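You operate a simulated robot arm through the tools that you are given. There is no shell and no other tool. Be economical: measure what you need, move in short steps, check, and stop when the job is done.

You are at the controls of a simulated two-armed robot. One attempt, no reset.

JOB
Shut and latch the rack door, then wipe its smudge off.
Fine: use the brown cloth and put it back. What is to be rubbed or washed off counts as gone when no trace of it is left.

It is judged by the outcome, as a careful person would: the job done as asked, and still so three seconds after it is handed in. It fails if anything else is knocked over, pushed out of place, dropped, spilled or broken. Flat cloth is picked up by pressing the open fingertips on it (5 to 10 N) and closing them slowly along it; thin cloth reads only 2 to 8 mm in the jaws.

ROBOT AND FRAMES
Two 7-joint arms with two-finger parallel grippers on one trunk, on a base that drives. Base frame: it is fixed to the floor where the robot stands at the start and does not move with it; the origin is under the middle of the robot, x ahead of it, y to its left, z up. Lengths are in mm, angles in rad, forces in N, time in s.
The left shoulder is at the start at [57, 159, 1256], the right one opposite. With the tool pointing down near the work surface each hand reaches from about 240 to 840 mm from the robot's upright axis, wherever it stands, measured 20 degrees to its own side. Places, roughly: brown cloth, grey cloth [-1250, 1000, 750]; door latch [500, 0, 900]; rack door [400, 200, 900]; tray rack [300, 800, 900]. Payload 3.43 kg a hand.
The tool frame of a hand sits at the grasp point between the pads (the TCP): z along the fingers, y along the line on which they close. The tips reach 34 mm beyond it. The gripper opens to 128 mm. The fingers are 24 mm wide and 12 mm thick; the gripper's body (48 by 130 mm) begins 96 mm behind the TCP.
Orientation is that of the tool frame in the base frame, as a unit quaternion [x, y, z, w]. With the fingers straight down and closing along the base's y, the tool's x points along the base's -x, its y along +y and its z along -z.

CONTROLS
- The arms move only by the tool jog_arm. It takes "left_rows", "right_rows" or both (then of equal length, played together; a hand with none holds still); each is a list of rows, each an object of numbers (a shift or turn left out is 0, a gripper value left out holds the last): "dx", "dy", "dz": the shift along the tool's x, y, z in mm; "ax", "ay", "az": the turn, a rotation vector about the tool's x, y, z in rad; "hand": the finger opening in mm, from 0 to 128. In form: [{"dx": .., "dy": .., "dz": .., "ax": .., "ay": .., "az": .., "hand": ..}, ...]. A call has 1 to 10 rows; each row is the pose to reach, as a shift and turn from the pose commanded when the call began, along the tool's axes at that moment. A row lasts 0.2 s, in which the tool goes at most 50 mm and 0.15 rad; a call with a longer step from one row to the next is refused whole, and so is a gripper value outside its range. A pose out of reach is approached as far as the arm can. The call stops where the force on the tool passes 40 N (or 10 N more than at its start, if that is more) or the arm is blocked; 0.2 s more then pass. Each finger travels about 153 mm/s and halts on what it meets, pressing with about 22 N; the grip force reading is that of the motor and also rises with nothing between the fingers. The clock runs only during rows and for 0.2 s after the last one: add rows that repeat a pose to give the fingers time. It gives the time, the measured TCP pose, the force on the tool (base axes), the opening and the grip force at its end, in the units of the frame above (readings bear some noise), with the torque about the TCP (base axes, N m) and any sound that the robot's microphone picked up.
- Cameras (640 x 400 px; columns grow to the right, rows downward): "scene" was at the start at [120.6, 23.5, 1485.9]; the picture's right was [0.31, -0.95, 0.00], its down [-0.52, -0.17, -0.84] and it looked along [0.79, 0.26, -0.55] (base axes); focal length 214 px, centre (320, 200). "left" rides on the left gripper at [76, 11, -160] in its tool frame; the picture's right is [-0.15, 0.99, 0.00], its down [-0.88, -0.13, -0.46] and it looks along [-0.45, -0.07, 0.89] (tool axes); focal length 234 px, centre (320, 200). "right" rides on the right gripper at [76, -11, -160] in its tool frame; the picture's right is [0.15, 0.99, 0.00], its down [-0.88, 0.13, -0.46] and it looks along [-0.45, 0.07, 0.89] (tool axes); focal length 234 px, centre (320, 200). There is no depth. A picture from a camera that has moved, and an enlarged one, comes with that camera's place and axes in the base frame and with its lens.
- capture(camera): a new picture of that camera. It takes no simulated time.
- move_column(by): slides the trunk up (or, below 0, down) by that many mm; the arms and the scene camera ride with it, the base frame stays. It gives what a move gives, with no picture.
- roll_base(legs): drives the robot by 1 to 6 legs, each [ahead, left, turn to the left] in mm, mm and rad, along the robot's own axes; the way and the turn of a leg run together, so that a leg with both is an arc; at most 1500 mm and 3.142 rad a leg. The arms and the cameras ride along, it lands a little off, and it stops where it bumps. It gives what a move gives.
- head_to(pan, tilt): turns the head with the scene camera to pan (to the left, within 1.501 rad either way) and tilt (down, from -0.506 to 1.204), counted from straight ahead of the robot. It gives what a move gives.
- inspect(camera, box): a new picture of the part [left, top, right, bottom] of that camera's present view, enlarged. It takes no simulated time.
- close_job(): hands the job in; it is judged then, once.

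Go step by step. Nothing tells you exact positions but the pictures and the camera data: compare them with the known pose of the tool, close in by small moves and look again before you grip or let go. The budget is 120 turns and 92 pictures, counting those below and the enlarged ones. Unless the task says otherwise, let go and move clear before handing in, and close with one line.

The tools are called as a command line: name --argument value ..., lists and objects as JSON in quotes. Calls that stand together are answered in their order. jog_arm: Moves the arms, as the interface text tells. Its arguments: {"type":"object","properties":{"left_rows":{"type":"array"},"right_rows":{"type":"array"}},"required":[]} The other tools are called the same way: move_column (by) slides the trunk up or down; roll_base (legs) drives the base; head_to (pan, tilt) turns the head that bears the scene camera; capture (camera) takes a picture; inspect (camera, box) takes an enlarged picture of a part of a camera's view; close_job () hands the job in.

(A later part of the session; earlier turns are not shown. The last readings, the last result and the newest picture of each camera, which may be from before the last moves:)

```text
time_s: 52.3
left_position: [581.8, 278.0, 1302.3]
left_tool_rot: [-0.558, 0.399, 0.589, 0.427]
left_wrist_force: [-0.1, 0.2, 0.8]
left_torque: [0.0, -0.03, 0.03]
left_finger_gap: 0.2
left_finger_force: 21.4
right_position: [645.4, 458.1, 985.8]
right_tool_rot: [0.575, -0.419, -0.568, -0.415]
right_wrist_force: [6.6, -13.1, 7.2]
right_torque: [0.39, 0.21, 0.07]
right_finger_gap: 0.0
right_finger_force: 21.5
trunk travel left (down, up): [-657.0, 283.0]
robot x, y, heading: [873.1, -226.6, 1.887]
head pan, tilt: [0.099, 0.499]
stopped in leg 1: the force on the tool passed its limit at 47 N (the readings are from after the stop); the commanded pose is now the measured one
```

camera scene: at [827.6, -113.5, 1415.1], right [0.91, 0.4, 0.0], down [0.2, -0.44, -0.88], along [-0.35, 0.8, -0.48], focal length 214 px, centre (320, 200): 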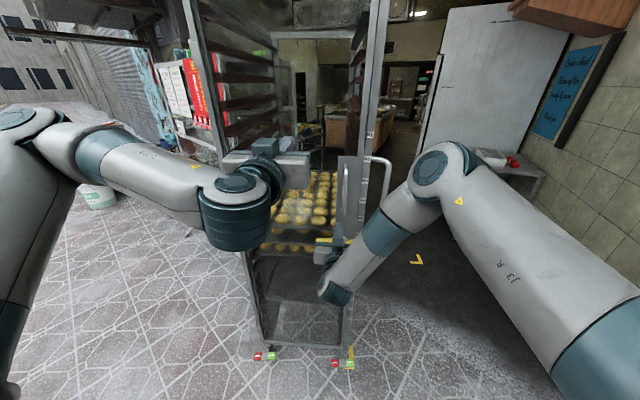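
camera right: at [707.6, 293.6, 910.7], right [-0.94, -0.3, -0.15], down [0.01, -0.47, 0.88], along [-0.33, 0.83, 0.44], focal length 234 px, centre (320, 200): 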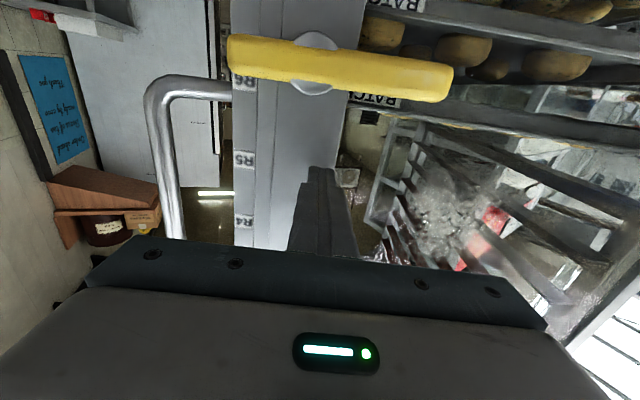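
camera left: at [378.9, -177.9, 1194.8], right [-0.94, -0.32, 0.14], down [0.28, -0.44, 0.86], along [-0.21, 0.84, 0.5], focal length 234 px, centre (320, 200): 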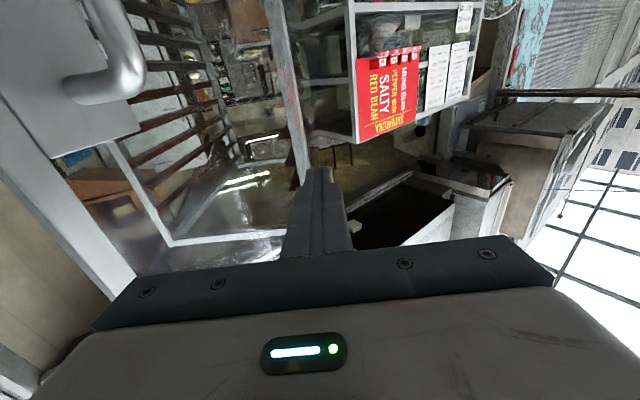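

Contact was firm at about 47 N with the tip at (635,491), so the door seems to be against its stop. I'll check the seam visually.

inspect --camera "right" --box '[180, 0, 460, 250]'

inspect --camera "scene" --box '[230, 130, 430, 370]'

```text
1.60 times, centred on (320, 125) of right
camera zoom: at [705.1, 308.2, 911.2], right [-0.94, -0.3, -0.15], down [0.01, -0.47, 0.89], along [-0.34, 0.83, 0.44], focal length 375 px, centre (320, 320)
```

zoom: 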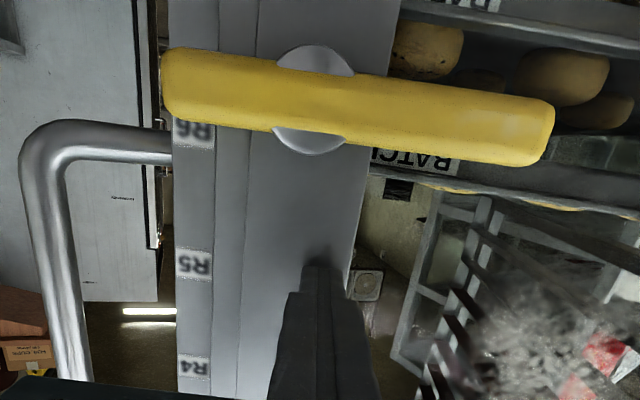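

```text
1.67 times, centred on (330, 250) of scene
camera zoom: at [826.4, -95.6, 1415.7], right [0.92, 0.4, 0.0], down [0.19, -0.44, -0.88], along [-0.35, 0.8, -0.48], focal length 358 px, centre (303, 117)
```

zoom: 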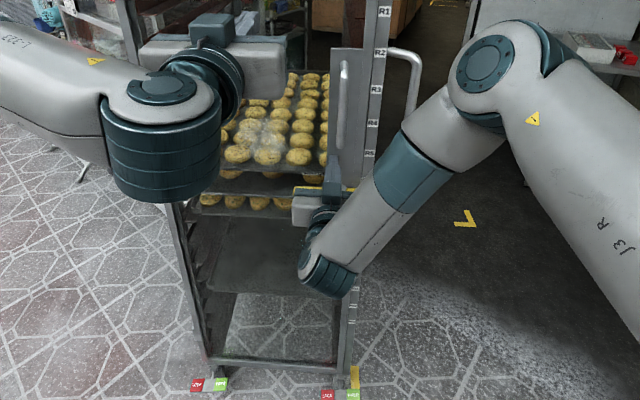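

The seam looks closed. Next I'll back off slightly, shift left above the lever's long arm, and press it downward.

jog_arm --right_rows '[{"dz": -12}, {"dz": -12, "dy": 20}, {"dz": -12, "dy": 45}, {"dz": -12, "dy": 45, "dx": 20}, {"dz": -12, "dy": 45, "dx": 40}, {"dz": -12, "dy": 45, "dx": 50}]'

inspect --camera "right" --box '[180, 0, 460, 250]'

```text
time_s: 53.7
left_position: [580.0, 283.4, 1300.6]
left_tool_rot: [-0.559, 0.4, 0.588, 0.426]
left_wrist_force: [0.5, 0.4, 0.4]
left_torque: [0.0, -0.03, -0.01]
left_finger_gap: 0.2
left_finger_force: 22.3
right_position: [604.5, 435.1, 931.0]
right_tool_rot: [0.576, -0.42, -0.566, -0.414]
right_wrist_force: [-0.5, 0.0, -0.5]
right_torque: [-0.01, 0.0, -0.01]
right_finger_gap: 0.1
right_finger_force: 22.1
trunk travel left (down, up): [-657.0, 283.0]
robot x, y, heading: [875.2, -223.6, 1.886]
head pan, tilt: [0.099, 0.499]
```

```text
1.60 times, centred on (320, 125) of right
camera zoom: at [664.6, 284.8, 858.8], right [-0.94, -0.3, -0.15], down [0.01, -0.46, 0.89], along [-0.34, 0.83, 0.44], focal length 375 px, centre (320, 320)
```

zoom: 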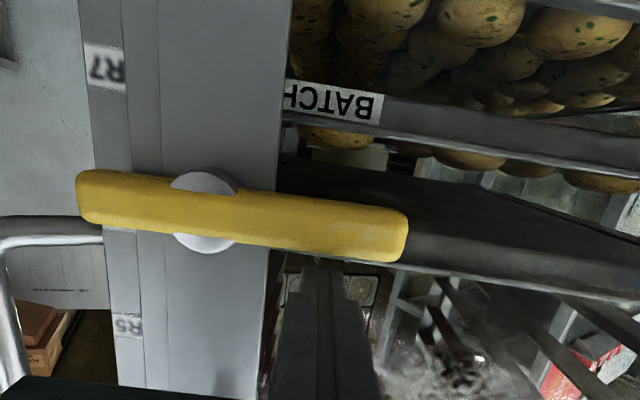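

The finger is right above the middle of the lever's long arm. Pressing down in small steps.

jog_arm --right_rows '[{"dx": 6}, {"dx": 12}, {"dx": 18}, {"dx": 24}, {"dx": 30}, {"dx": 36}]'

inspect --camera "right" --box '[180, 0, 460, 250]'

```text
time_s: 55.1
left_position: [580.5, 281.9, 1301.1]
left_tool_rot: [-0.559, 0.4, 0.588, 0.427]
left_wrist_force: [-0.9, -0.2, -0.3]
left_torque: [0.03, -0.02, -0.03]
left_finger_gap: 0.1
left_finger_force: 22.3
right_position: [600.3, 431.2, 902.1]
right_tool_rot: [0.576, -0.422, -0.564, -0.415]
right_wrist_force: [0.0, -0.2, 0.3]
right_torque: [0.02, 0.02, 0.01]
right_finger_gap: 0.0
right_finger_force: 21.7
right hand out of reach, approached as far as the arm can: row 5, 6
trunk travel left (down, up): [-657.0, 283.0]
robot x, y, heading: [874.0, -224.2, 1.883]
head pan, tilt: [0.099, 0.499]
```

```text
1.60 times, centred on (320, 125) of right
camera zoom: at [658.7, 279.5, 830.3], right [-0.94, -0.3, -0.15], down [0.0, -0.46, 0.89], along [-0.33, 0.84, 0.43], focal length 375 px, centre (320, 320)
```

zoom: 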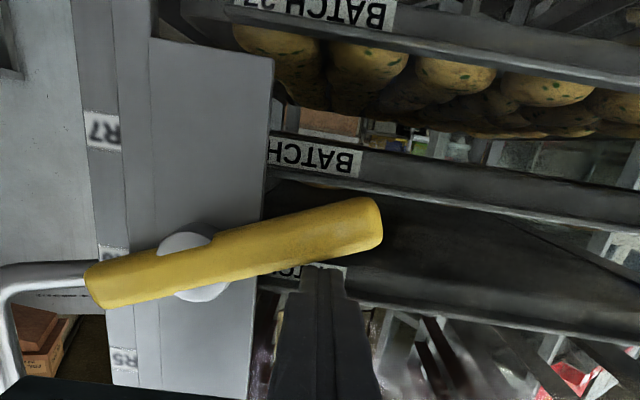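

The lever turns down easily with the push. The arm is at a limit, so I'll continue by lowering the trunk.

move_column --by -45

inspect --camera "right" --box '[180, 0, 460, 250]'

```text
time_s: 56.0
left_position: [580.9, 282.4, 1255.9]
left_tool_rot: [-0.559, 0.399, 0.588, 0.426]
left_wrist_force: [0.5, 0.3, 0.0]
left_torque: [-0.04, 0.0, 0.01]
left_finger_gap: 0.0
left_finger_force: 22.2
right_position: [598.9, 430.3, 857.9]
right_tool_rot: [0.575, -0.422, -0.564, -0.416]
right_wrist_force: [-0.2, 0.0, 0.2]
right_torque: [-0.02, 0.0, 0.02]
right_finger_gap: 0.2
right_finger_force: 22.0
trunk travel left (down, up): [-612.0, 328.0]
robot x, y, heading: [872.3, -221.6, 1.889]
head pan, tilt: [0.099, 0.499]
```

```text
1.60 times, centred on (320, 125) of right
camera zoom: at [658.8, 279.4, 785.5], right [-0.94, -0.3, -0.15], down [0.0, -0.46, 0.89], along [-0.33, 0.84, 0.43], focal length 375 px, centre (320, 320)
```

zoom: 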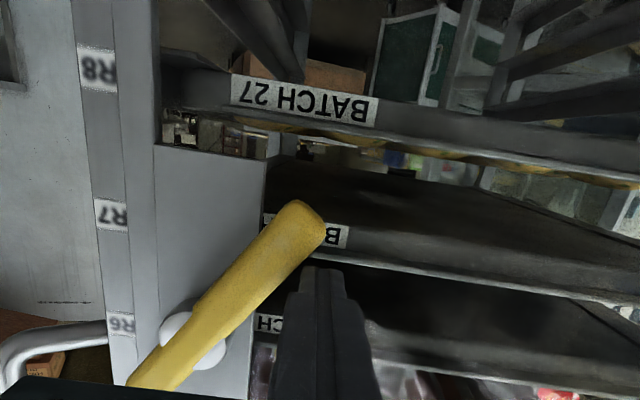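

The lever is at roughly 50°. I'll slide the finger right with the base to bring it on toward vertical.

roll_base --legs '[[0, -28, 0]]'

inspect --camera "right" --box '[180, 0, 460, 250]'

```text
time_s: 56.8
left_position: [603.7, 289.6, 1256.2]
left_tool_rot: [-0.559, 0.399, 0.588, 0.427]
left_wrist_force: [-0.1, 0.5, 0.0]
left_torque: [0.05, 0.01, -0.02]
left_finger_gap: 0.2
left_finger_force: 21.8
right_position: [624.2, 439.1, 856.1]
right_tool_rot: [0.576, -0.422, -0.564, -0.415]
right_wrist_force: [0.3, 0.6, 0.0]
right_torque: [0.0, -0.01, 0.0]
right_finger_gap: 0.1
right_finger_force: 22.2
trunk travel left (down, up): [-612.0, 328.0]
robot x, y, heading: [898.0, -217.8, 1.894]
head pan, tilt: [0.099, 0.499]
```

```text
1.60 times, centred on (320, 125) of right
camera zoom: at [683.0, 287.4, 785.2], right [-0.94, -0.3, -0.15], down [0.0, -0.46, 0.89], along [-0.33, 0.84, 0.43], focal length 375 px, centre (320, 320)
```

zoom: 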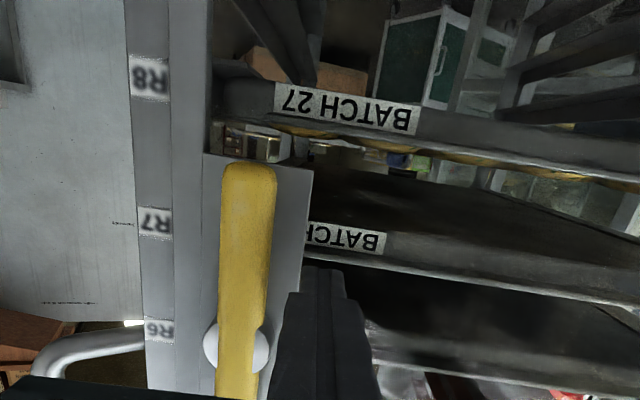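

The lever is almost vertical. I'll give it a little more to feel for a stop.

roll_base --legs '[[0, -14, 0]]'

inspect --camera "right" --box '[180, 0, 460, 250]'

```text
time_s: 57.6
left_position: [617.4, 293.8, 1255.8]
left_tool_rot: [-0.56, 0.398, 0.589, 0.426]
left_wrist_force: [-0.3, 0.0, 0.3]
left_torque: [0.0, 0.03, -0.02]
left_finger_gap: 0.1
left_finger_force: 22.1
right_position: [636.0, 443.1, 857.8]
right_tool_rot: [0.576, -0.421, -0.564, -0.415]
right_wrist_force: [0.2, 0.5, -1.0]
right_torque: [0.0, -0.04, -0.01]
right_finger_gap: 0.0
right_finger_force: 22.0
trunk travel left (down, up): [-612.0, 328.0]
robot x, y, heading: [913.5, -215.0, 1.887]
head pan, tilt: [0.099, 0.499]
```

```text
1.60 times, centred on (320, 125) of right
camera zoom: at [695.7, 291.4, 785.3], right [-0.94, -0.3, -0.15], down [0.01, -0.46, 0.89], along [-0.33, 0.84, 0.43], focal length 375 px, centre (320, 320)
```

zoom: 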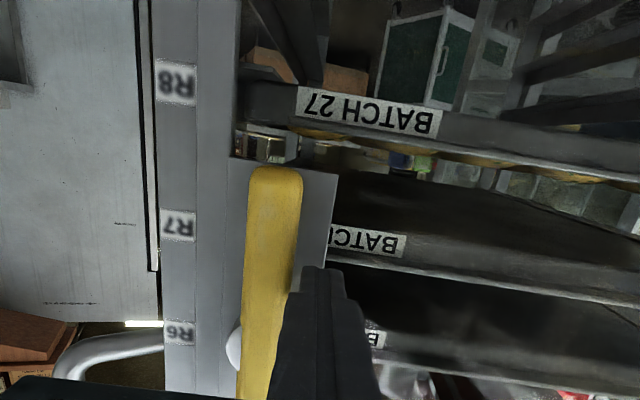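

No force and the lever hasn't changed, so it probably swung on its own. I'll push 10 mm more to feel for the stop.

roll_base --legs '[[0, -10, 0]]'

inspect --camera "right" --box '[180, 0, 460, 250]'

```text
time_s: 58.3
left_position: [625.4, 296.9, 1256.1]
left_tool_rot: [-0.56, 0.399, 0.588, 0.426]
left_wrist_force: [-0.1, 0.1, -0.1]
left_torque: [-0.03, 0.0, 0.03]
left_finger_gap: 0.1
left_finger_force: 22.3
right_position: [643.1, 444.4, 857.1]
right_tool_rot: [0.577, -0.421, -0.565, -0.413]
right_wrist_force: [-19.2, -5.4, -0.2]
right_torque: [0.02, 0.11, 0.72]
right_finger_gap: 0.2
right_finger_force: 21.6
trunk travel left (down, up): [-612.0, 328.0]
robot x, y, heading: [923.1, -202.0, 1.891]
head pan, tilt: [0.099, 0.499]
```

```text
1.60 times, centred on (320, 125) of right
camera zoom: at [703.1, 293.3, 785.4], right [-0.94, -0.3, -0.15], down [0.01, -0.46, 0.89], along [-0.34, 0.84, 0.43], focal length 375 px, centre (320, 320)
```

zoom: 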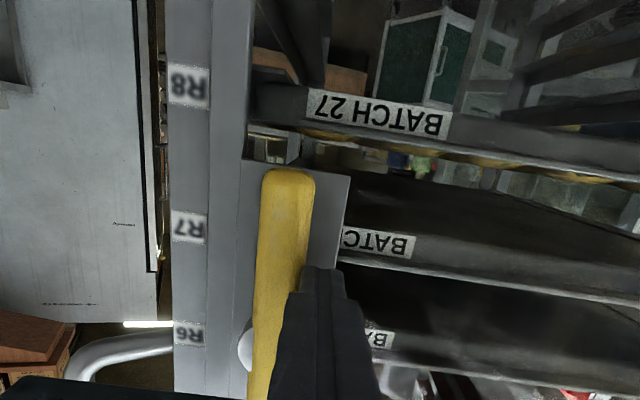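

The lever meets a firm stop (19 N) when vertical, so it looks latched. I'll release it, back off, and rise to handle height to test with a gentle pull.

roll_base --legs '[[0, 20, 0], [-120, 0, 0]]'

move_column --by 245

jog_arm --right_rows '[{"hand": 60}, {"hand": 60}]'

capture --camera "right"

capture --camera "scene"

```text
time_s: 60.0
left_position: [645.1, 175.7, 1255.6]
left_tool_rot: [-0.56, 0.399, 0.589, 0.426]
left_wrist_force: [-0.2, 0.9, 0.6]
left_torque: [-0.05, -0.01, 0.0]
left_finger_gap: 0.3
left_finger_force: 22.5
right_position: [662.9, 324.1, 856.6]
right_tool_rot: [0.576, -0.421, -0.566, -0.413]
right_wrist_force: [0.0, 0.5, 0.4]
right_torque: [-0.01, 0.0, -0.02]
right_finger_gap: 0.0
right_finger_force: 21.7
trunk travel left (down, up): [-612.0, 328.0]
robot x, y, heading: [941.6, -328.3, 1.887]
head pan, tilt: [0.099, 0.499]
```

```text
time_s: 62.5
left_position: [644.7, 177.1, 1500.9]
left_tool_rot: [-0.559, 0.4, 0.588, 0.427]
left_wrist_force: [0.1, -0.3, -0.7]
left_torque: [0.0, 0.02, 0.04]
left_finger_gap: 0.0
left_finger_force: 21.7
right_position: [662.0, 323.7, 1102.2]
right_tool_rot: [0.577, -0.421, -0.565, -0.413]
right_wrist_force: [0.0, 0.7, 0.1]
right_torque: [-0.02, 0.04, 0.0]
right_finger_gap: 0.1
right_finger_force: 21.9
trunk travel left (down, up): [-857.0, 83.0]
robot x, y, heading: [942.9, -329.0, 1.889]
head pan, tilt: [0.099, 0.499]
```

```text
time_s: 63.1
left_position: [644.7, 177.3, 1499.7]
left_tool_rot: [-0.559, 0.399, 0.588, 0.426]
left_wrist_force: [0.7, 0.6, -0.7]
left_torque: [-0.01, -0.01, -0.03]
left_finger_gap: 0.0
left_finger_force: 22.1
right_position: [662.4, 324.3, 1101.3]
right_tool_rot: [0.576, -0.422, -0.565, -0.414]
right_wrist_force: [0.1, 0.2, 0.0]
right_torque: [0.02, 0.03, 0.03]
right_finger_gap: 60.2
right_finger_force: 0.0
trunk travel left (down, up): [-857.0, 83.0]
robot x, y, heading: [939.2, -327.4, 1.892]
head pan, tilt: [0.099, 0.499]
```

```text
50 pictures are left
camera right: at [722.7, 173.0, 1030.5], right [-0.94, -0.3, -0.15], down [0.01, -0.46, 0.89], along [-0.34, 0.84, 0.43], focal length 234 px, centre (320, 200)
```

right: 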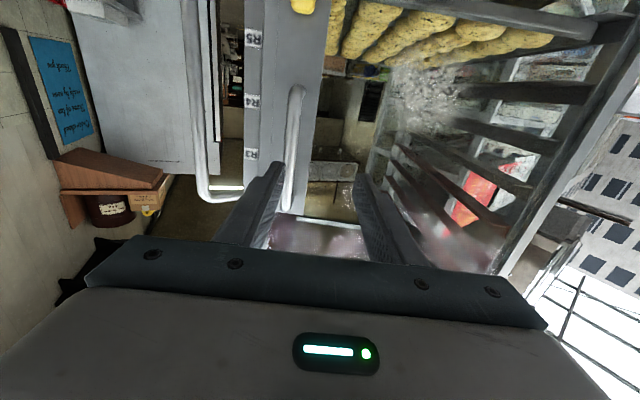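

```text
49 pictures are left
camera scene: at [890.5, -196.7, 1615.2], right [0.91, 0.41, 0.0], down [0.19, -0.44, -0.88], along [-0.36, 0.8, -0.48], focal length 214 px, centre (320, 200)
```

scene: 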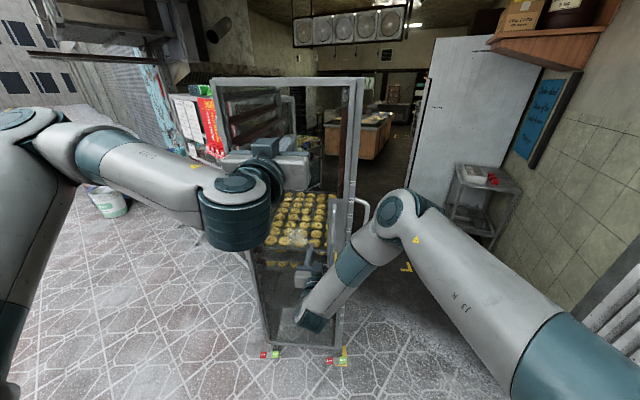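

The handle bar is at about (656,455,1105). I'll shift the base right 35, then ahead about 113 so the bar sits between the open fingers.

roll_base --legs '[[0, -35, 0], [70, 0, 0]]'

inspect --camera "right" --box '[180, 50, 460, 270]'

```text
time_s: 64.5
left_position: [654.0, 243.9, 1504.0]
left_tool_rot: [-0.558, 0.396, 0.591, 0.427]
left_wrist_force: [-0.6, -1.1, -0.5]
left_torque: [-0.01, 0.0, -0.02]
left_finger_gap: 0.0
left_finger_force: 21.8
right_position: [672.3, 393.1, 1106.5]
right_tool_rot: [0.577, -0.419, -0.567, -0.414]
right_wrist_force: [0.3, 0.0, 1.1]
right_torque: [-0.04, -0.02, -0.05]
right_finger_gap: 60.0
right_finger_force: 0.1
trunk travel left (down, up): [-857.0, 83.0]
robot x, y, heading: [950.6, -251.7, 1.891]
head pan, tilt: [0.099, 0.499]
```

```text
1.82 times, centred on (320, 160) of right
camera zoom: at [732.2, 242.8, 1033.6], right [-0.94, -0.31, -0.15], down [0.01, -0.46, 0.89], along [-0.34, 0.83, 0.44], focal length 426 px, centre (320, 273)
```

zoom: 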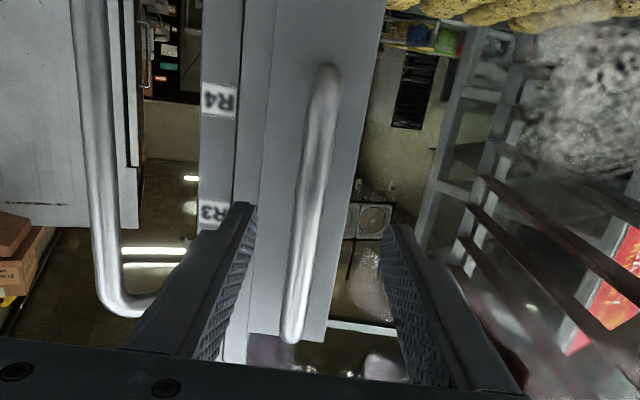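

The bar is between the fingers. Ahead another 42 mm, then close on it gently.

roll_base --legs '[[42, 0, 0]]'

jog_arm --right_rows '[{"hand": 40}, {"hand": 25}, {"hand": 12}, {"hand": 12}]'

```text
time_s: 65.4
left_position: [645.1, 283.9, 1504.9]
left_tool_rot: [-0.557, 0.397, 0.591, 0.427]
left_wrist_force: [0.0, -0.6, 0.1]
left_torque: [-0.03, 0.01, 0.02]
left_finger_gap: 0.1
left_finger_force: 22.3
right_position: [660.3, 433.0, 1105.2]
right_tool_rot: [0.577, -0.419, -0.568, -0.412]
right_wrist_force: [-0.1, -0.3, 0.0]
right_torque: [-0.06, -0.02, 0.0]
right_finger_gap: 60.0
right_finger_force: 0.0
trunk travel left (down, up): [-857.0, 83.0]
robot x, y, heading: [941.5, -211.2, 1.889]
head pan, tilt: [0.099, 0.499]
```

```text
time_s: 66.4
left_position: [644.8, 291.7, 1500.6]
left_tool_rot: [-0.559, 0.398, 0.59, 0.425]
left_wrist_force: [-0.8, -0.1, 0.2]
left_torque: [0.02, 0.02, 0.0]
left_finger_gap: 0.0
left_finger_force: 22.0
right_position: [661.8, 439.3, 1102.0]
right_tool_rot: [0.576, -0.421, -0.566, -0.413]
right_wrist_force: [11.7, 3.6, -0.1]
right_torque: [0.02, -0.07, -0.2]
right_finger_gap: 19.5
right_finger_force: 6.4
trunk travel left (down, up): [-857.0, 83.0]
robot x, y, heading: [937.9, -216.8, 1.89]
head pan, tilt: [0.099, 0.499]
```

Gripped (19.5 mm bar). Now I'll pull back a little and read the force, to see whether the latch holds.

jog_arm --right_rows '[{"dz": -3}, {"dz": -6}, {"dz": -9}, {"dz": -9}]'

```text
time_s: 67.4
left_position: [645.4, 291.8, 1500.9]
left_tool_rot: [-0.56, 0.399, 0.589, 0.425]
left_wrist_force: [0.5, -0.1, 0.1]
left_torque: [0.02, 0.01, 0.0]
left_finger_gap: 0.0
left_finger_force: 22.7
right_position: [664.3, 430.7, 1101.9]
right_tool_rot: [0.576, -0.421, -0.566, -0.412]
right_wrist_force: [11.5, 8.6, -1.2]
right_torque: [-0.01, -0.11, -0.24]
right_finger_gap: 20.2
right_finger_force: 7.3
trunk travel left (down, up): [-857.0, 83.0]
robot x, y, heading: [937.1, -212.0, 1.887]
head pan, tilt: [0.099, 0.499]
```

It moved 9 mm with only about 5 N, which is either finger slip or the door moving. I'll grip firmly and pull again.

jog_arm --right_rows '[{"hand": 0}, {"hand": 0}, {"dz": -4}, {"dz": -8}, {"dz": -12}, {"dz": -12}]'

inspect --camera "right" --box '[180, 0, 460, 250]'

```text
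time_s: 68.8
left_position: [644.0, 298.0, 1500.1]
left_tool_rot: [-0.561, 0.4, 0.589, 0.423]
left_wrist_force: [-0.1, -0.5, -0.4]
left_torque: [-0.01, -0.05, 0.01]
left_finger_gap: 0.1
left_finger_force: 22.2
right_position: [668.0, 423.8, 1101.3]
right_tool_rot: [0.577, -0.422, -0.565, -0.411]
right_wrist_force: [10.1, 36.8, 4.6]
right_torque: [0.26, -0.28, -0.55]
right_finger_gap: 15.7
right_finger_force: 45.2
trunk travel left (down, up): [-857.0, 83.0]
robot x, y, heading: [941.1, -211.8, 1.894]
head pan, tilt: [0.099, 0.499]
```

```text
1.60 times, centred on (320, 125) of right
camera zoom: at [728.2, 273.0, 1030.0], right [-0.94, -0.31, -0.14], down [0.01, -0.45, 0.89], along [-0.34, 0.84, 0.43], focal length 375 px, centre (320, 320)
```

zoom: 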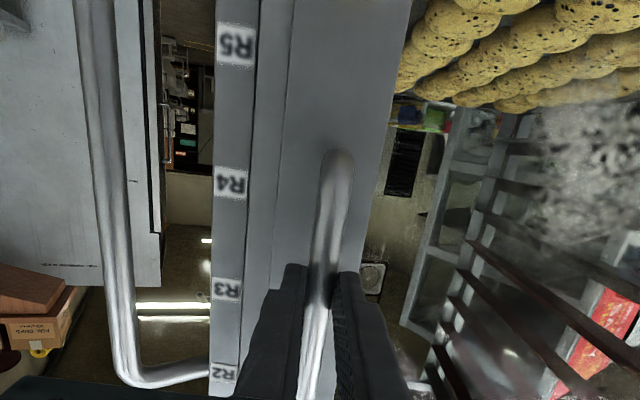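

The handle held against about 37 N, so the door is latched. I'll release the handle and back away.

jog_arm --right_rows '[{"dz": 8}, {"dz": 8, "hand": 40}, {"dz": 8, "hand": 70}, {"dz": 8, "hand": 70}]'

roll_base --legs '[[-350, 0, 0]]'

jog_arm --left_rows '[{"ay": 0.15}, {"ay": 0.3}, {"ay": 0.45}, {"ay": 0.6}, {"ay": 0.75}, {"ay": 0.9}, {"ay": 1.05}, {"ay": 1.2}, {"ay": 1.35}, {"ay": 1.5}]' --right_rows '[{"ay": 0.15}, {"ay": 0.3}, {"ay": 0.45}, {"ay": 0.6}, {"ay": 0.75}, {"ay": 0.9}, {"ay": 1.05}, {"ay": 1.2}, {"ay": 1.35}, {"ay": 1.5}]'

capture --camera "scene"

```text
time_s: 69.8
left_position: [643.3, 290.5, 1502.3]
left_tool_rot: [-0.559, 0.398, 0.589, 0.426]
left_wrist_force: [0.4, -1.5, 0.0]
left_torque: [-0.03, -0.03, 0.02]
left_finger_gap: 0.0
left_finger_force: 22.8
right_position: [663.3, 424.5, 1103.1]
right_tool_rot: [0.578, -0.421, -0.566, -0.411]
right_wrist_force: [-0.1, 0.6, 0.6]
right_torque: [-0.04, -0.01, -0.01]
right_finger_gap: 70.0
right_finger_force: 0.1
trunk travel left (down, up): [-857.0, 83.0]
robot x, y, heading: [941.4, -211.6, 1.886]
head pan, tilt: [0.099, 0.499]
```

```text
time_s: 72.1
left_position: [751.0, -38.6, 1501.7]
left_tool_rot: [-0.561, 0.398, 0.589, 0.424]
left_wrist_force: [-0.3, 0.1, 0.0]
left_torque: [0.04, 0.03, -0.02]
left_finger_gap: 0.1
left_finger_force: 21.7
right_position: [770.7, 96.8, 1101.1]
right_tool_rot: [0.578, -0.419, -0.567, -0.41]
right_wrist_force: [-0.4, 0.2, -0.7]
right_torque: [0.0, 0.0, 0.0]
right_finger_gap: 69.9
right_finger_force: 0.0
trunk travel left (down, up): [-857.0, 83.0]
robot x, y, heading: [1047.1, -544.2, 1.89]
head pan, tilt: [0.099, 0.499]
```

```text
time_s: 74.3
left_position: [709.8, -74.6, 1491.0]
left_tool_rot: [0.812, -0.58, -0.047, -0.039]
left_wrist_force: [-0.6, 1.2, -0.6]
left_torque: [-0.03, -0.05, 0.0]
left_finger_gap: 0.0
left_finger_force: 22.5
left hand out of reach, approached as far as the arm can: row 7, 8, 9, 10
right_position: [770.6, 96.6, 1102.3]
right_tool_rot: [0.809, -0.587, -0.019, -0.013]
right_wrist_force: [-0.3, 0.4, 0.7]
right_torque: [-0.02, 0.01, -0.01]
right_finger_gap: 69.8
right_finger_force: 0.1
trunk travel left (down, up): [-857.0, 83.0]
robot x, y, heading: [1048.8, -544.4, 1.892]
head pan, tilt: [0.099, 0.499]
```

```text
46 pictures are left
camera scene: at [996.9, -408.7, 1614.9], right [0.91, 0.41, 0.0], down [0.2, -0.44, -0.88], along [-0.36, 0.8, -0.48], focal length 214 px, centre (320, 200)
```

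scene: 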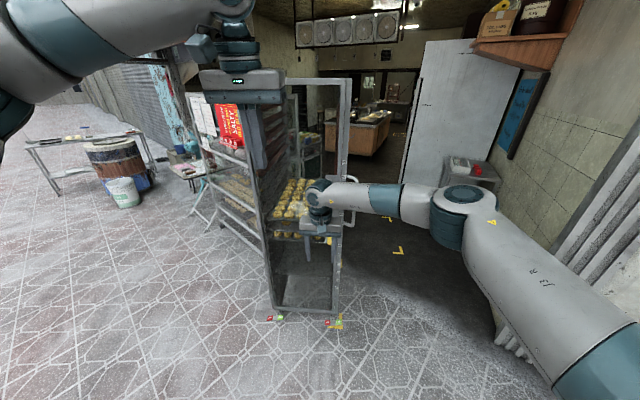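

Now I'll tuck the hands back and travel around to the cloth table, keeping well south of the rack and shelf.

jog_arm --left_rows '[{"dx": 40}, {"dx": 80}, {"dx": 120}, {"dx": 160}, {"dx": 200}]' --right_rows '[{"dx": 40}, {"dx": 80}, {"dx": 120}, {"dx": 160}, {"dx": 200}]'

head_to --pan 1.4 --tilt 0.4

capture --camera "scene"

```text
time_s: 75.5
left_position: [775.7, -268.7, 1467.2]
left_tool_rot: [0.811, -0.581, -0.051, -0.041]
left_wrist_force: [0.1, -0.6, 0.0]
left_torque: [0.02, 0.0, 0.07]
left_finger_gap: 0.1
left_finger_force: 21.9
right_position: [834.1, -96.9, 1093.5]
right_tool_rot: [0.809, -0.587, -0.022, -0.016]
right_wrist_force: [0.7, 0.1, -0.2]
right_torque: [0.08, 0.03, 0.0]
right_finger_gap: 69.9
right_finger_force: 0.1
trunk travel left (down, up): [-857.0, 83.0]
robot x, y, heading: [1050.1, -541.0, 1.894]
head pan, tilt: [0.099, 0.499]
```

```text
time_s: 77.0
left_position: [772.9, -263.6, 1465.4]
left_tool_rot: [0.812, -0.58, -0.049, -0.04]
left_wrist_force: [0.0, 0.1, -0.3]
left_torque: [-0.02, 0.02, 0.01]
left_finger_gap: 0.2
left_finger_force: 21.7
right_position: [833.1, -93.0, 1091.3]
right_tool_rot: [0.809, -0.587, -0.02, -0.015]
right_wrist_force: [-0.7, -1.4, -0.3]
right_torque: [-0.04, -0.02, -0.01]
right_finger_gap: 69.8
right_finger_force: 0.2
trunk travel left (down, up): [-857.0, 83.0]
robot x, y, heading: [1047.5, -546.2, 1.891]
head pan, tilt: [1.4, 0.4]
```

```text
45 pictures are left
camera scene: at [943.5, -508.1, 1624.3], right [-0.15, 0.99, 0.0], down [0.39, 0.06, -0.92], along [-0.91, -0.14, -0.39], focal length 214 px, centre (320, 200)
```

scene: 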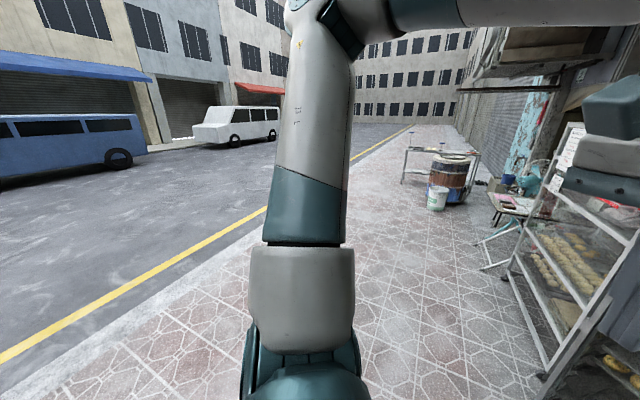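

The way is clear. Driving to about (-1200, 300) facing the table.

roll_base --legs '[[0, 1400, 0], [0, 467, 0], [1450, 0, 0], [0, 0, -0.32]]'

head_to --pan 0.0 --tilt 0.7

capture --camera "scene"

```text
time_s: 94.1
left_position: [-1330.2, 609.8, 1464.7]
left_tool_rot: [-0.705, 0.706, 0.042, 0.048]
left_wrist_force: [-0.1, 0.4, 0.5]
left_torque: [-0.02, 0.0, 0.02]
left_finger_gap: 0.0
left_finger_force: 22.1
right_position: [-1219.1, 752.0, 1091.4]
right_tool_rot: [-0.702, 0.712, 0.018, 0.018]
right_wrist_force: [-0.8, -0.1, 0.4]
right_torque: [-0.01, -0.01, 0.0]
right_finger_gap: 70.0
right_finger_force: 0.2
trunk travel left (down, up): [-857.0, 83.0]
robot x, y, heading: [-1157.9, 255.0, 1.559]
head pan, tilt: [1.4, 0.4]
```

```text
time_s: 95.6
left_position: [-1328.9, 609.9, 1466.1]
left_tool_rot: [-0.705, 0.706, 0.042, 0.048]
left_wrist_force: [0.4, -0.5, 0.2]
left_torque: [0.01, -0.01, -0.05]
left_finger_gap: 0.0
left_finger_force: 22.2
right_position: [-1219.2, 751.7, 1091.1]
right_tool_rot: [-0.701, 0.712, 0.018, 0.018]
right_wrist_force: [0.1, 0.3, 0.0]
right_torque: [0.03, 0.01, 0.02]
right_finger_gap: 70.1
right_finger_force: 0.1
trunk travel left (down, up): [-857.0, 83.0]
robot x, y, heading: [-1161.1, 252.2, 1.562]
head pan, tilt: [0.0, 0.7]
```

```text
44 pictures are left
camera scene: at [-1156.9, 392.3, 1597.5], right [1.0, -0.01, 0.0], down [0.0, -0.64, -0.76], along [0.01, 0.76, -0.64], focal length 214 px, centre (320, 200)
```

scene: 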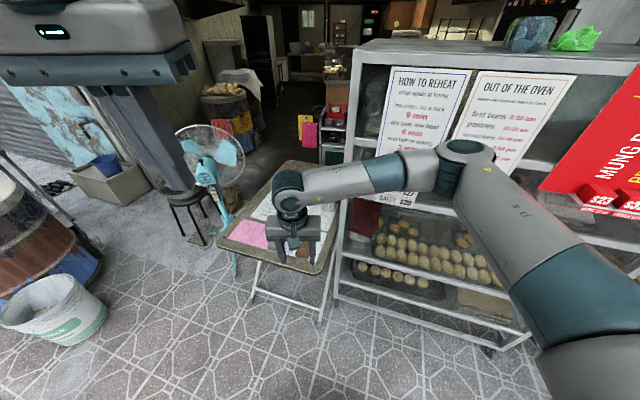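

The table is straight ahead, partly hidden by my right hand. The right hand camera should see the cloths.

capture --camera "right"

inspect --camera "scene" --box '[200, 150, 360, 290]'

```text
43 pictures are left
camera right: at [-1208.4, 666.7, 1247.8], right [-0.99, -0.13, -0.01], down [-0.12, 0.86, 0.5], along [-0.06, 0.5, -0.87], focal length 234 px, centre (320, 200)
```

right: 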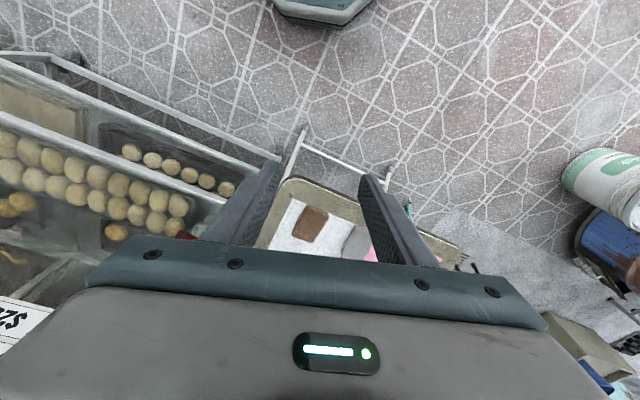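

```text
2.86 times, centred on (280, 220) of scene
camera zoom: at [-1156.9, 392.3, 1597.5], right [1.0, -0.01, 0.0], down [0.0, -0.64, -0.76], along [0.01, 0.76, -0.64], focal length 613 px, centre (434, 143)
```

zoom: 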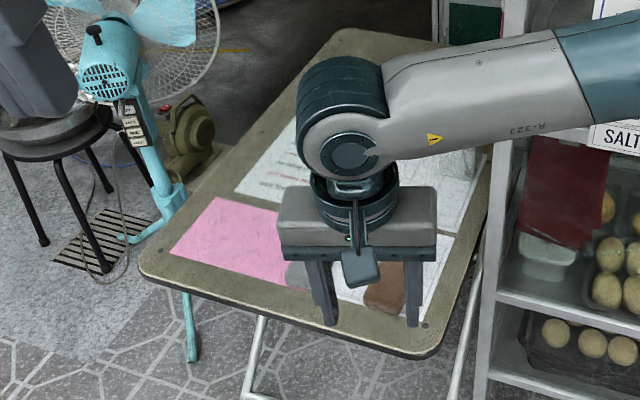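

The brown cloth lies near (-1224,1027) on a white sheet, with the grey one left of it. I'll move closer, lower the trunk, and look again.

roll_base --legs '[[130, 120, 0]]'

move_column --by -170

capture --camera "right"

capture --camera "scene"

```text
time_s: 97.1
left_position: [-1444.4, 736.1, 1467.8]
left_tool_rot: [0.706, -0.706, -0.044, -0.048]
left_wrist_force: [-0.5, 0.2, -0.4]
left_torque: [0.03, 0.04, 0.01]
left_finger_gap: 0.0
left_finger_force: 22.3
right_position: [-1334.6, 880.2, 1092.7]
right_tool_rot: [-0.702, 0.711, 0.019, 0.018]
right_wrist_force: [0.1, -0.3, -0.5]
right_torque: [0.04, -0.02, -0.02]
right_finger_gap: 70.1
right_finger_force: 0.0
trunk travel left (down, up): [-857.0, 83.0]
robot x, y, heading: [-1278.0, 386.6, 1.563]
head pan, tilt: [0.0, 0.7]
```

```text
time_s: 99.0
left_position: [-1447.3, 740.1, 1294.9]
left_tool_rot: [0.706, -0.706, -0.043, -0.048]
left_wrist_force: [0.4, -0.6, -0.6]
left_torque: [0.01, 0.02, 0.0]
left_finger_gap: 0.0
left_finger_force: 22.0
right_position: [-1336.6, 882.5, 921.9]
right_tool_rot: [-0.703, 0.711, 0.018, 0.018]
right_wrist_force: [-0.3, 0.5, 0.5]
right_torque: [0.02, -0.01, -0.02]
right_finger_gap: 70.0
right_finger_force: 0.1
trunk travel left (down, up): [-687.0, 253.0]
robot x, y, heading: [-1278.5, 387.0, 1.566]
head pan, tilt: [0.0, 0.7]
```

```text
41 pictures are left
camera right: at [-1326.5, 797.1, 1077.9], right [-0.99, -0.13, -0.01], down [-0.12, 0.86, 0.5], along [-0.06, 0.5, -0.87], focal length 234 px, centre (320, 200)
```

right: 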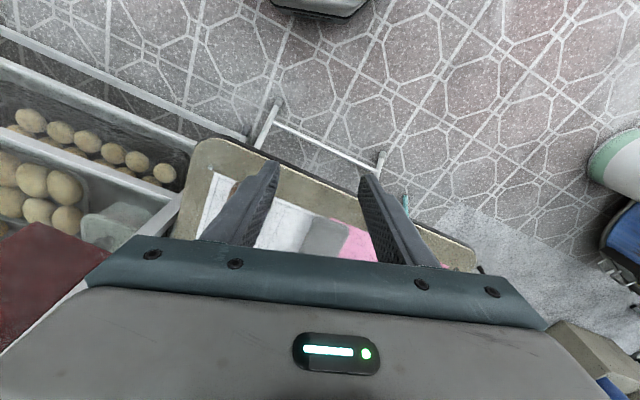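

```text
40 pictures are left
camera scene: at [-1274.7, 522.8, 1427.5], right [1.0, -0.01, 0.0], down [0.0, -0.64, -0.76], along [0.01, 0.76, -0.64], focal length 214 px, centre (320, 200)
```

scene: 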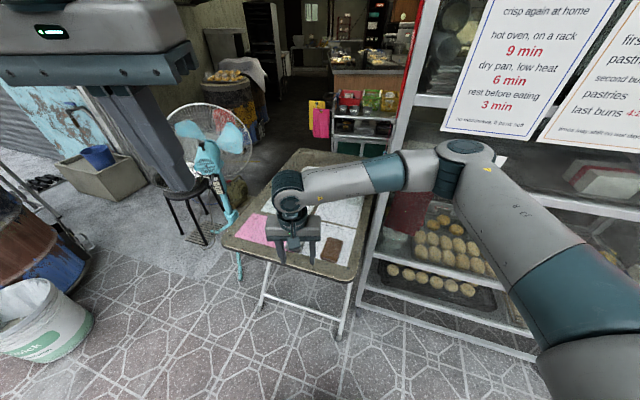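

Both views put the brown cloth near (-1222,1028). Moving the right hand above it.

jog_arm --right_rows '[{"dx": -30, "dy": -25}, {"dx": -60, "dy": -50}, {"dx": -90, "dy": -75}, {"dx": -120, "dy": -100}, {"dx": -145, "dy": -115, "hand": 60}, {"dx": -145, "dy": -115, "dz": 30}, {"dx": -145, "dy": -115, "dz": 55}]'

capture --camera "right"

inspect --camera "scene" --box '[220, 170, 420, 310]'

```text
time_s: 100.7
left_position: [-1447.3, 740.2, 1294.6]
left_tool_rot: [-0.705, 0.706, 0.043, 0.048]
left_wrist_force: [0.6, 0.3, 0.0]
left_torque: [0.01, 0.01, 0.01]
left_finger_gap: 0.0
left_finger_force: 22.0
right_position: [-1219.4, 1029.2, 874.6]
right_tool_rot: [-0.702, 0.712, 0.018, 0.017]
right_wrist_force: [0.4, 0.1, -0.5]
right_torque: [0.01, 0.02, 0.02]
right_finger_gap: 60.1
right_finger_force: 0.1
trunk travel left (down, up): [-687.0, 253.0]
robot x, y, heading: [-1277.5, 385.4, 1.564]
head pan, tilt: [0.0, 0.7]
```

```text
39 pictures are left
camera right: at [-1209.1, 944.0, 1030.2], right [-0.99, -0.13, -0.01], down [-0.12, 0.86, 0.5], along [-0.06, 0.5, -0.87], focal length 234 px, centre (320, 200)
```

right: 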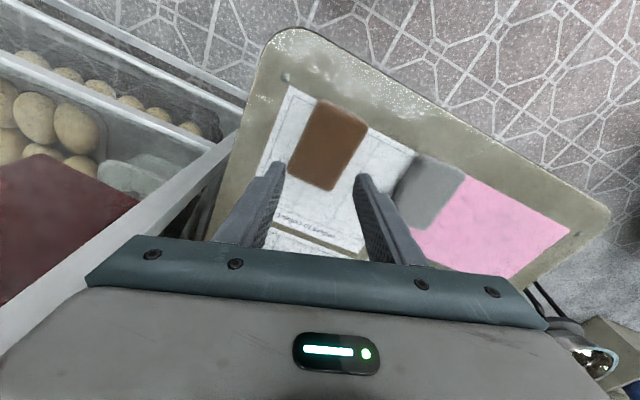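

```text
2.86 times, centred on (320, 240) of scene
camera zoom: at [-1274.3, 523.2, 1427.5], right [1.0, -0.01, 0.0], down [0.0, -0.64, -0.76], along [0.01, 0.76, -0.64], focal length 613 px, centre (320, 86)
```

zoom: 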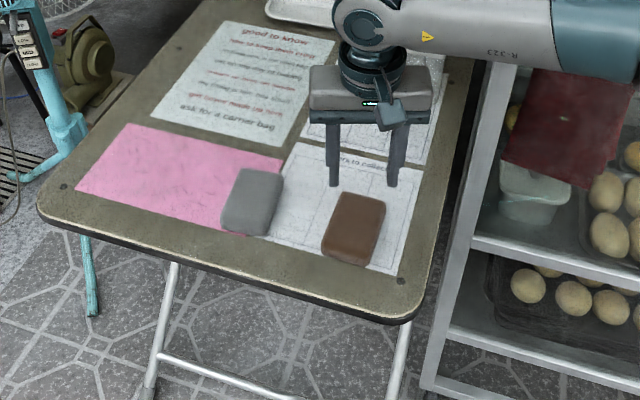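

The cloth's center is at (-1228,1027), turned about 20° clockwise. I'll align the gripper to it, narrow the opening to about 44 mm, and descend.

jog_arm --right_rows '[{"dy": 8, "dx": 2, "az": 0.12, "hand": 44}, {"dy": 8, "dx": 2, "az": 0.24}, {"dy": 8, "dx": 2, "az": 0.36, "dz": 20}, {"dy": 8, "dx": 2, "az": 0.36, "dz": 40}, {"dy": 8, "dx": 2, "az": 0.36, "dz": 55}, {"dy": 8, "dx": 2, "az": 0.36, "dz": 65}]'

inspect --camera "scene" --box '[270, 190, 390, 280]'

inspect --camera "right" --box '[200, 50, 480, 270]'

```text
time_s: 102.0
left_position: [-1447.7, 740.9, 1295.6]
left_tool_rot: [-0.706, 0.706, 0.043, 0.048]
left_wrist_force: [0.1, 0.0, -1.1]
left_torque: [-0.01, -0.02, 0.0]
left_finger_gap: 0.1
left_finger_force: 21.6
right_position: [-1228.8, 1031.2, 808.5]
right_tool_rot: [-0.563, 0.826, 0.02, 0.015]
right_wrist_force: [-0.1, 0.4, 0.3]
right_torque: [0.02, 0.02, 0.0]
right_finger_gap: 44.1
right_finger_force: 0.1
trunk travel left (down, up): [-687.0, 253.0]
robot x, y, heading: [-1279.8, 383.5, 1.562]
head pan, tilt: [0.0, 0.7]
```

```text
4.44 times, centred on (330, 235) of scene
camera zoom: at [-1274.7, 523.0, 1427.5], right [1.0, -0.01, 0.0], down [0.0, -0.64, -0.76], along [0.01, 0.76, -0.64], focal length 953 px, centre (276, 44)
```

zoom: 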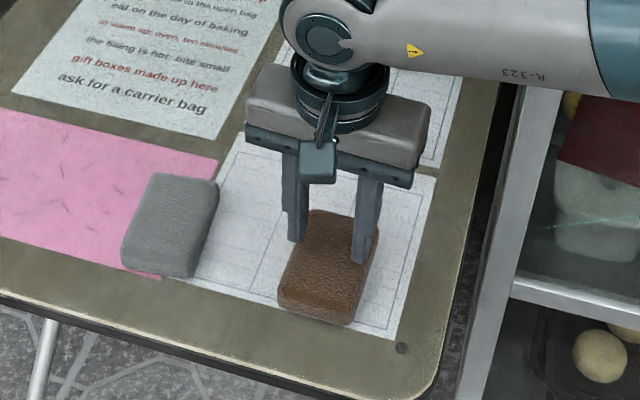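

```text
1.82 times, centred on (340, 160) of right
camera zoom: at [-1245.0, 946.0, 965.2], right [-0.97, 0.22, 0.01], down [0.2, 0.84, 0.5], along [0.1, 0.49, -0.87], focal length 426 px, centre (284, 273)
```

zoom: 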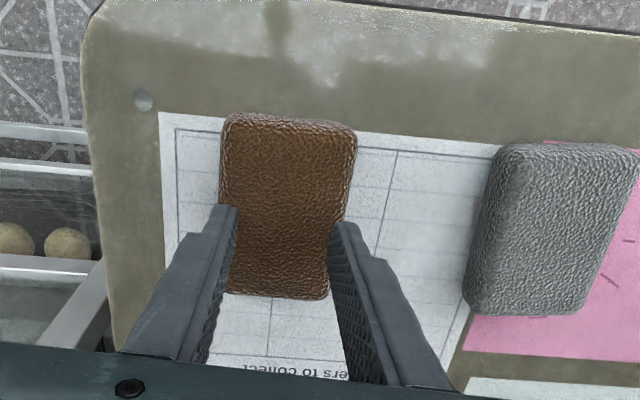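

The brown cloth is a folded pad of about 66×90 mm with my fingertips just above it. I'll center it and press down in small steps to find contact.

jog_arm --right_rows '[{"dx": 8, "dz": 5}, {"dx": 8, "dz": 8}, {"dx": 8, "dz": 11}]'

jog_arm --right_rows '[{"dz": 2}, {"dz": 4}]'

```text
time_s: 102.8
left_position: [-1449.2, 738.5, 1295.3]
left_tool_rot: [-0.705, 0.706, 0.042, 0.047]
left_wrist_force: [-1.3, -1.0, -0.3]
left_torque: [-0.01, 0.01, 0.01]
left_finger_gap: 0.0
left_finger_force: 22.0
right_position: [-1230.8, 1022.4, 798.3]
right_tool_rot: [-0.564, 0.826, 0.021, 0.014]
right_wrist_force: [-0.3, -0.5, 0.2]
right_torque: [0.03, -0.01, -0.03]
right_finger_gap: 44.0
right_finger_force: 0.1
trunk travel left (down, up): [-687.0, 253.0]
robot x, y, heading: [-1279.9, 384.1, 1.562]
head pan, tilt: [0.0, 0.7]
```

```text
time_s: 103.5
left_position: [-1448.0, 739.1, 1296.4]
left_tool_rot: [-0.705, 0.706, 0.043, 0.046]
left_wrist_force: [0.6, -0.3, -0.6]
left_torque: [-0.02, 0.0, 0.01]
left_finger_gap: 0.0
left_finger_force: 21.6
right_position: [-1229.9, 1021.7, 795.5]
right_tool_rot: [-0.564, 0.826, 0.022, 0.015]
right_wrist_force: [0.6, -0.7, 8.0]
right_torque: [-0.17, -0.17, 0.01]
right_finger_gap: 44.0
right_finger_force: 0.6
trunk travel left (down, up): [-687.0, 253.0]
robot x, y, heading: [-1274.9, 386.2, 1.568]
head pan, tilt: [0.0, 0.7]
```

Contact at 8 N, right in the pressing range. I'll close the fingers slowly along the cloth.

jog_arm --right_rows '[{"hand": 38}, {"hand": 32}, {"hand": 26}, {"hand": 20}, {"hand": 14}, {"hand": 9}, {"hand": 5}, {"hand": 0}, {"hand": 0}]'

inspect --camera "right" --box '[200, 50, 480, 270]'

```text
time_s: 105.5
left_position: [-1448.4, 738.7, 1297.3]
left_tool_rot: [-0.705, 0.706, 0.043, 0.048]
left_wrist_force: [0.2, -0.5, 0.1]
left_torque: [0.01, -0.01, -0.01]
left_finger_gap: 0.0
left_finger_force: 21.6
right_position: [-1231.8, 1022.0, 794.1]
right_tool_rot: [-0.563, 0.826, 0.021, 0.014]
right_wrist_force: [1.5, 0.2, 10.2]
right_torque: [-0.09, -0.03, 0.0]
right_finger_gap: 0.0
right_finger_force: 22.3
trunk travel left (down, up): [-687.0, 253.0]
robot x, y, heading: [-1275.4, 383.0, 1.565]
head pan, tilt: [0.0, 0.7]
```

```text
1.82 times, centred on (340, 160) of right
camera zoom: at [-1247.9, 938.5, 950.5], right [-0.97, 0.22, 0.01], down [0.2, 0.84, 0.5], along [0.1, 0.49, -0.87], focal length 426 px, centre (284, 273)
```

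zoom: 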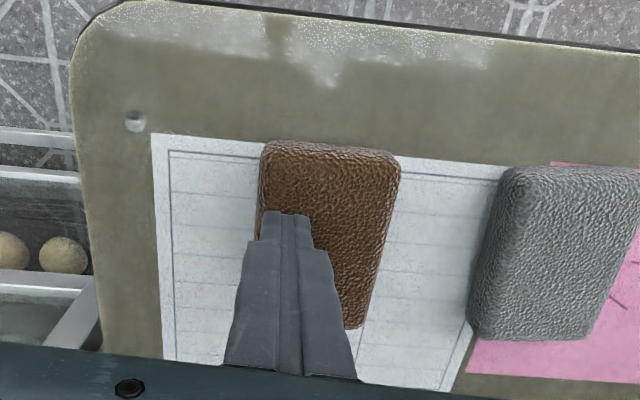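

The pinch slid over: it's a firm pad, now centered near (-1246,1036). I'll straddle it across its short side instead.

jog_arm --right_rows '[{"dz": -15}, {"dz": -35, "hand": 50}, {"dz": -35, "hand": 92}, {"dz": -35, "dy": 18, "dx": -8, "az": -0.05}, {"dz": -35, "dy": 18, "dx": -8, "az": -0.05}, {"dz": -18, "dy": 18, "dx": -8, "az": -0.05}]'

inspect --camera "right" --box '[200, 50, 480, 270]'

```text
time_s: 106.8
left_position: [-1447.3, 739.9, 1295.1]
left_tool_rot: [-0.706, 0.706, 0.043, 0.047]
left_wrist_force: [-0.4, 0.5, -0.7]
left_torque: [-0.02, 0.01, 0.0]
left_finger_gap: 0.1
left_finger_force: 22.0
right_position: [-1243.7, 1036.2, 811.0]
right_tool_rot: [-0.583, 0.812, 0.021, 0.015]
right_wrist_force: [0.8, 0.9, 0.8]
right_torque: [0.03, -0.04, 0.03]
right_finger_gap: 92.0
right_finger_force: 0.2
trunk travel left (down, up): [-687.0, 253.0]
robot x, y, heading: [-1278.2, 381.9, 1.563]
head pan, tilt: [0.0, 0.7]
```

```text
1.82 times, centred on (340, 160) of right
camera zoom: at [-1257.5, 951.6, 968.1], right [-0.98, 0.18, 0.01], down [0.16, 0.85, 0.5], along [0.08, 0.49, -0.87], focal length 426 px, centre (284, 273)
```

zoom: 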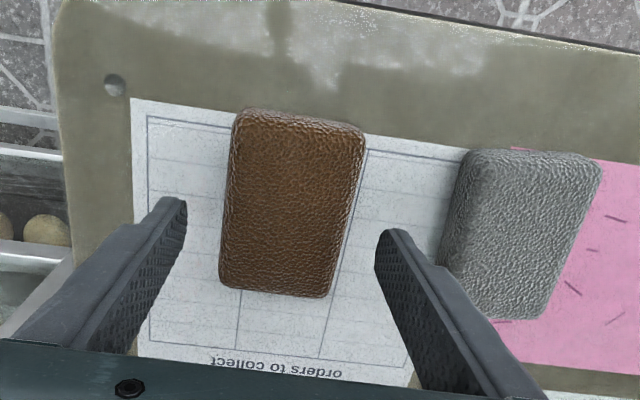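

The pad is nicely between the fingers, and the grey one is about 30 mm clear. Lowering to table level and closing.

jog_arm --right_rows '[{"dz": 10}, {"dz": 18}, {"dz": 22}]'

jog_arm --right_rows '[{"hand": 80}, {"hand": 70}, {"hand": 62}, {"hand": 56}, {"hand": 50}, {"hand": 44}, {"hand": 44}]'

inspect --camera "right" --box '[200, 50, 480, 270]'

```text
time_s: 107.7
left_position: [-1448.2, 738.8, 1295.5]
left_tool_rot: [-0.705, 0.707, 0.042, 0.047]
left_wrist_force: [0.1, -0.2, 0.5]
left_torque: [0.0, 0.06, -0.02]
left_finger_gap: 0.1
left_finger_force: 22.2
right_position: [-1245.3, 1035.8, 790.1]
right_tool_rot: [-0.584, 0.812, 0.02, 0.015]
right_wrist_force: [1.1, -0.3, 0.4]
right_torque: [0.02, 0.01, 0.0]
right_finger_gap: 91.9
right_finger_force: 0.1
trunk travel left (down, up): [-687.0, 253.0]
robot x, y, heading: [-1282.0, 383.7, 1.565]
head pan, tilt: [0.0, 0.7]
```

```text
time_s: 109.2
left_position: [-1448.5, 740.2, 1295.2]
left_tool_rot: [-0.706, 0.706, 0.042, 0.047]
left_wrist_force: [-0.5, 0.1, 0.0]
left_torque: [-0.01, 0.02, 0.02]
left_finger_gap: 0.0
left_finger_force: 21.8
right_position: [-1244.2, 1037.5, 790.3]
right_tool_rot: [-0.584, 0.812, 0.02, 0.015]
right_wrist_force: [0.2, 0.6, -0.6]
right_torque: [0.0, -0.03, -0.02]
right_finger_gap: 66.9
right_finger_force: 21.5
trunk travel left (down, up): [-687.0, 253.0]
robot x, y, heading: [-1276.4, 384.7, 1.567]
head pan, tilt: [0.0, 0.7]
```

```text
1.82 times, centred on (340, 160) of right
camera zoom: at [-1257.7, 952.2, 946.5], right [-0.98, 0.18, 0.01], down [0.16, 0.85, 0.5], along [0.08, 0.49, -0.87], focal length 426 px, centre (284, 273)
```

zoom: 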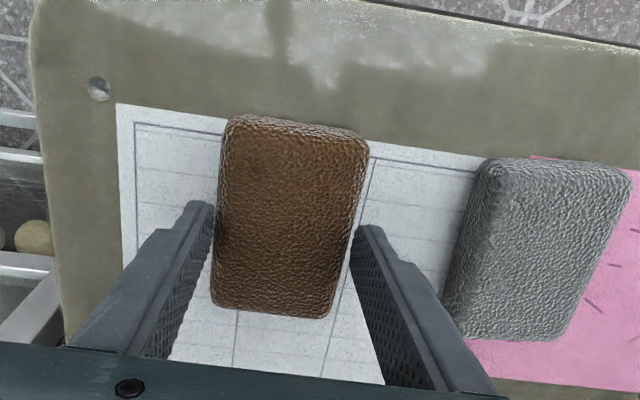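

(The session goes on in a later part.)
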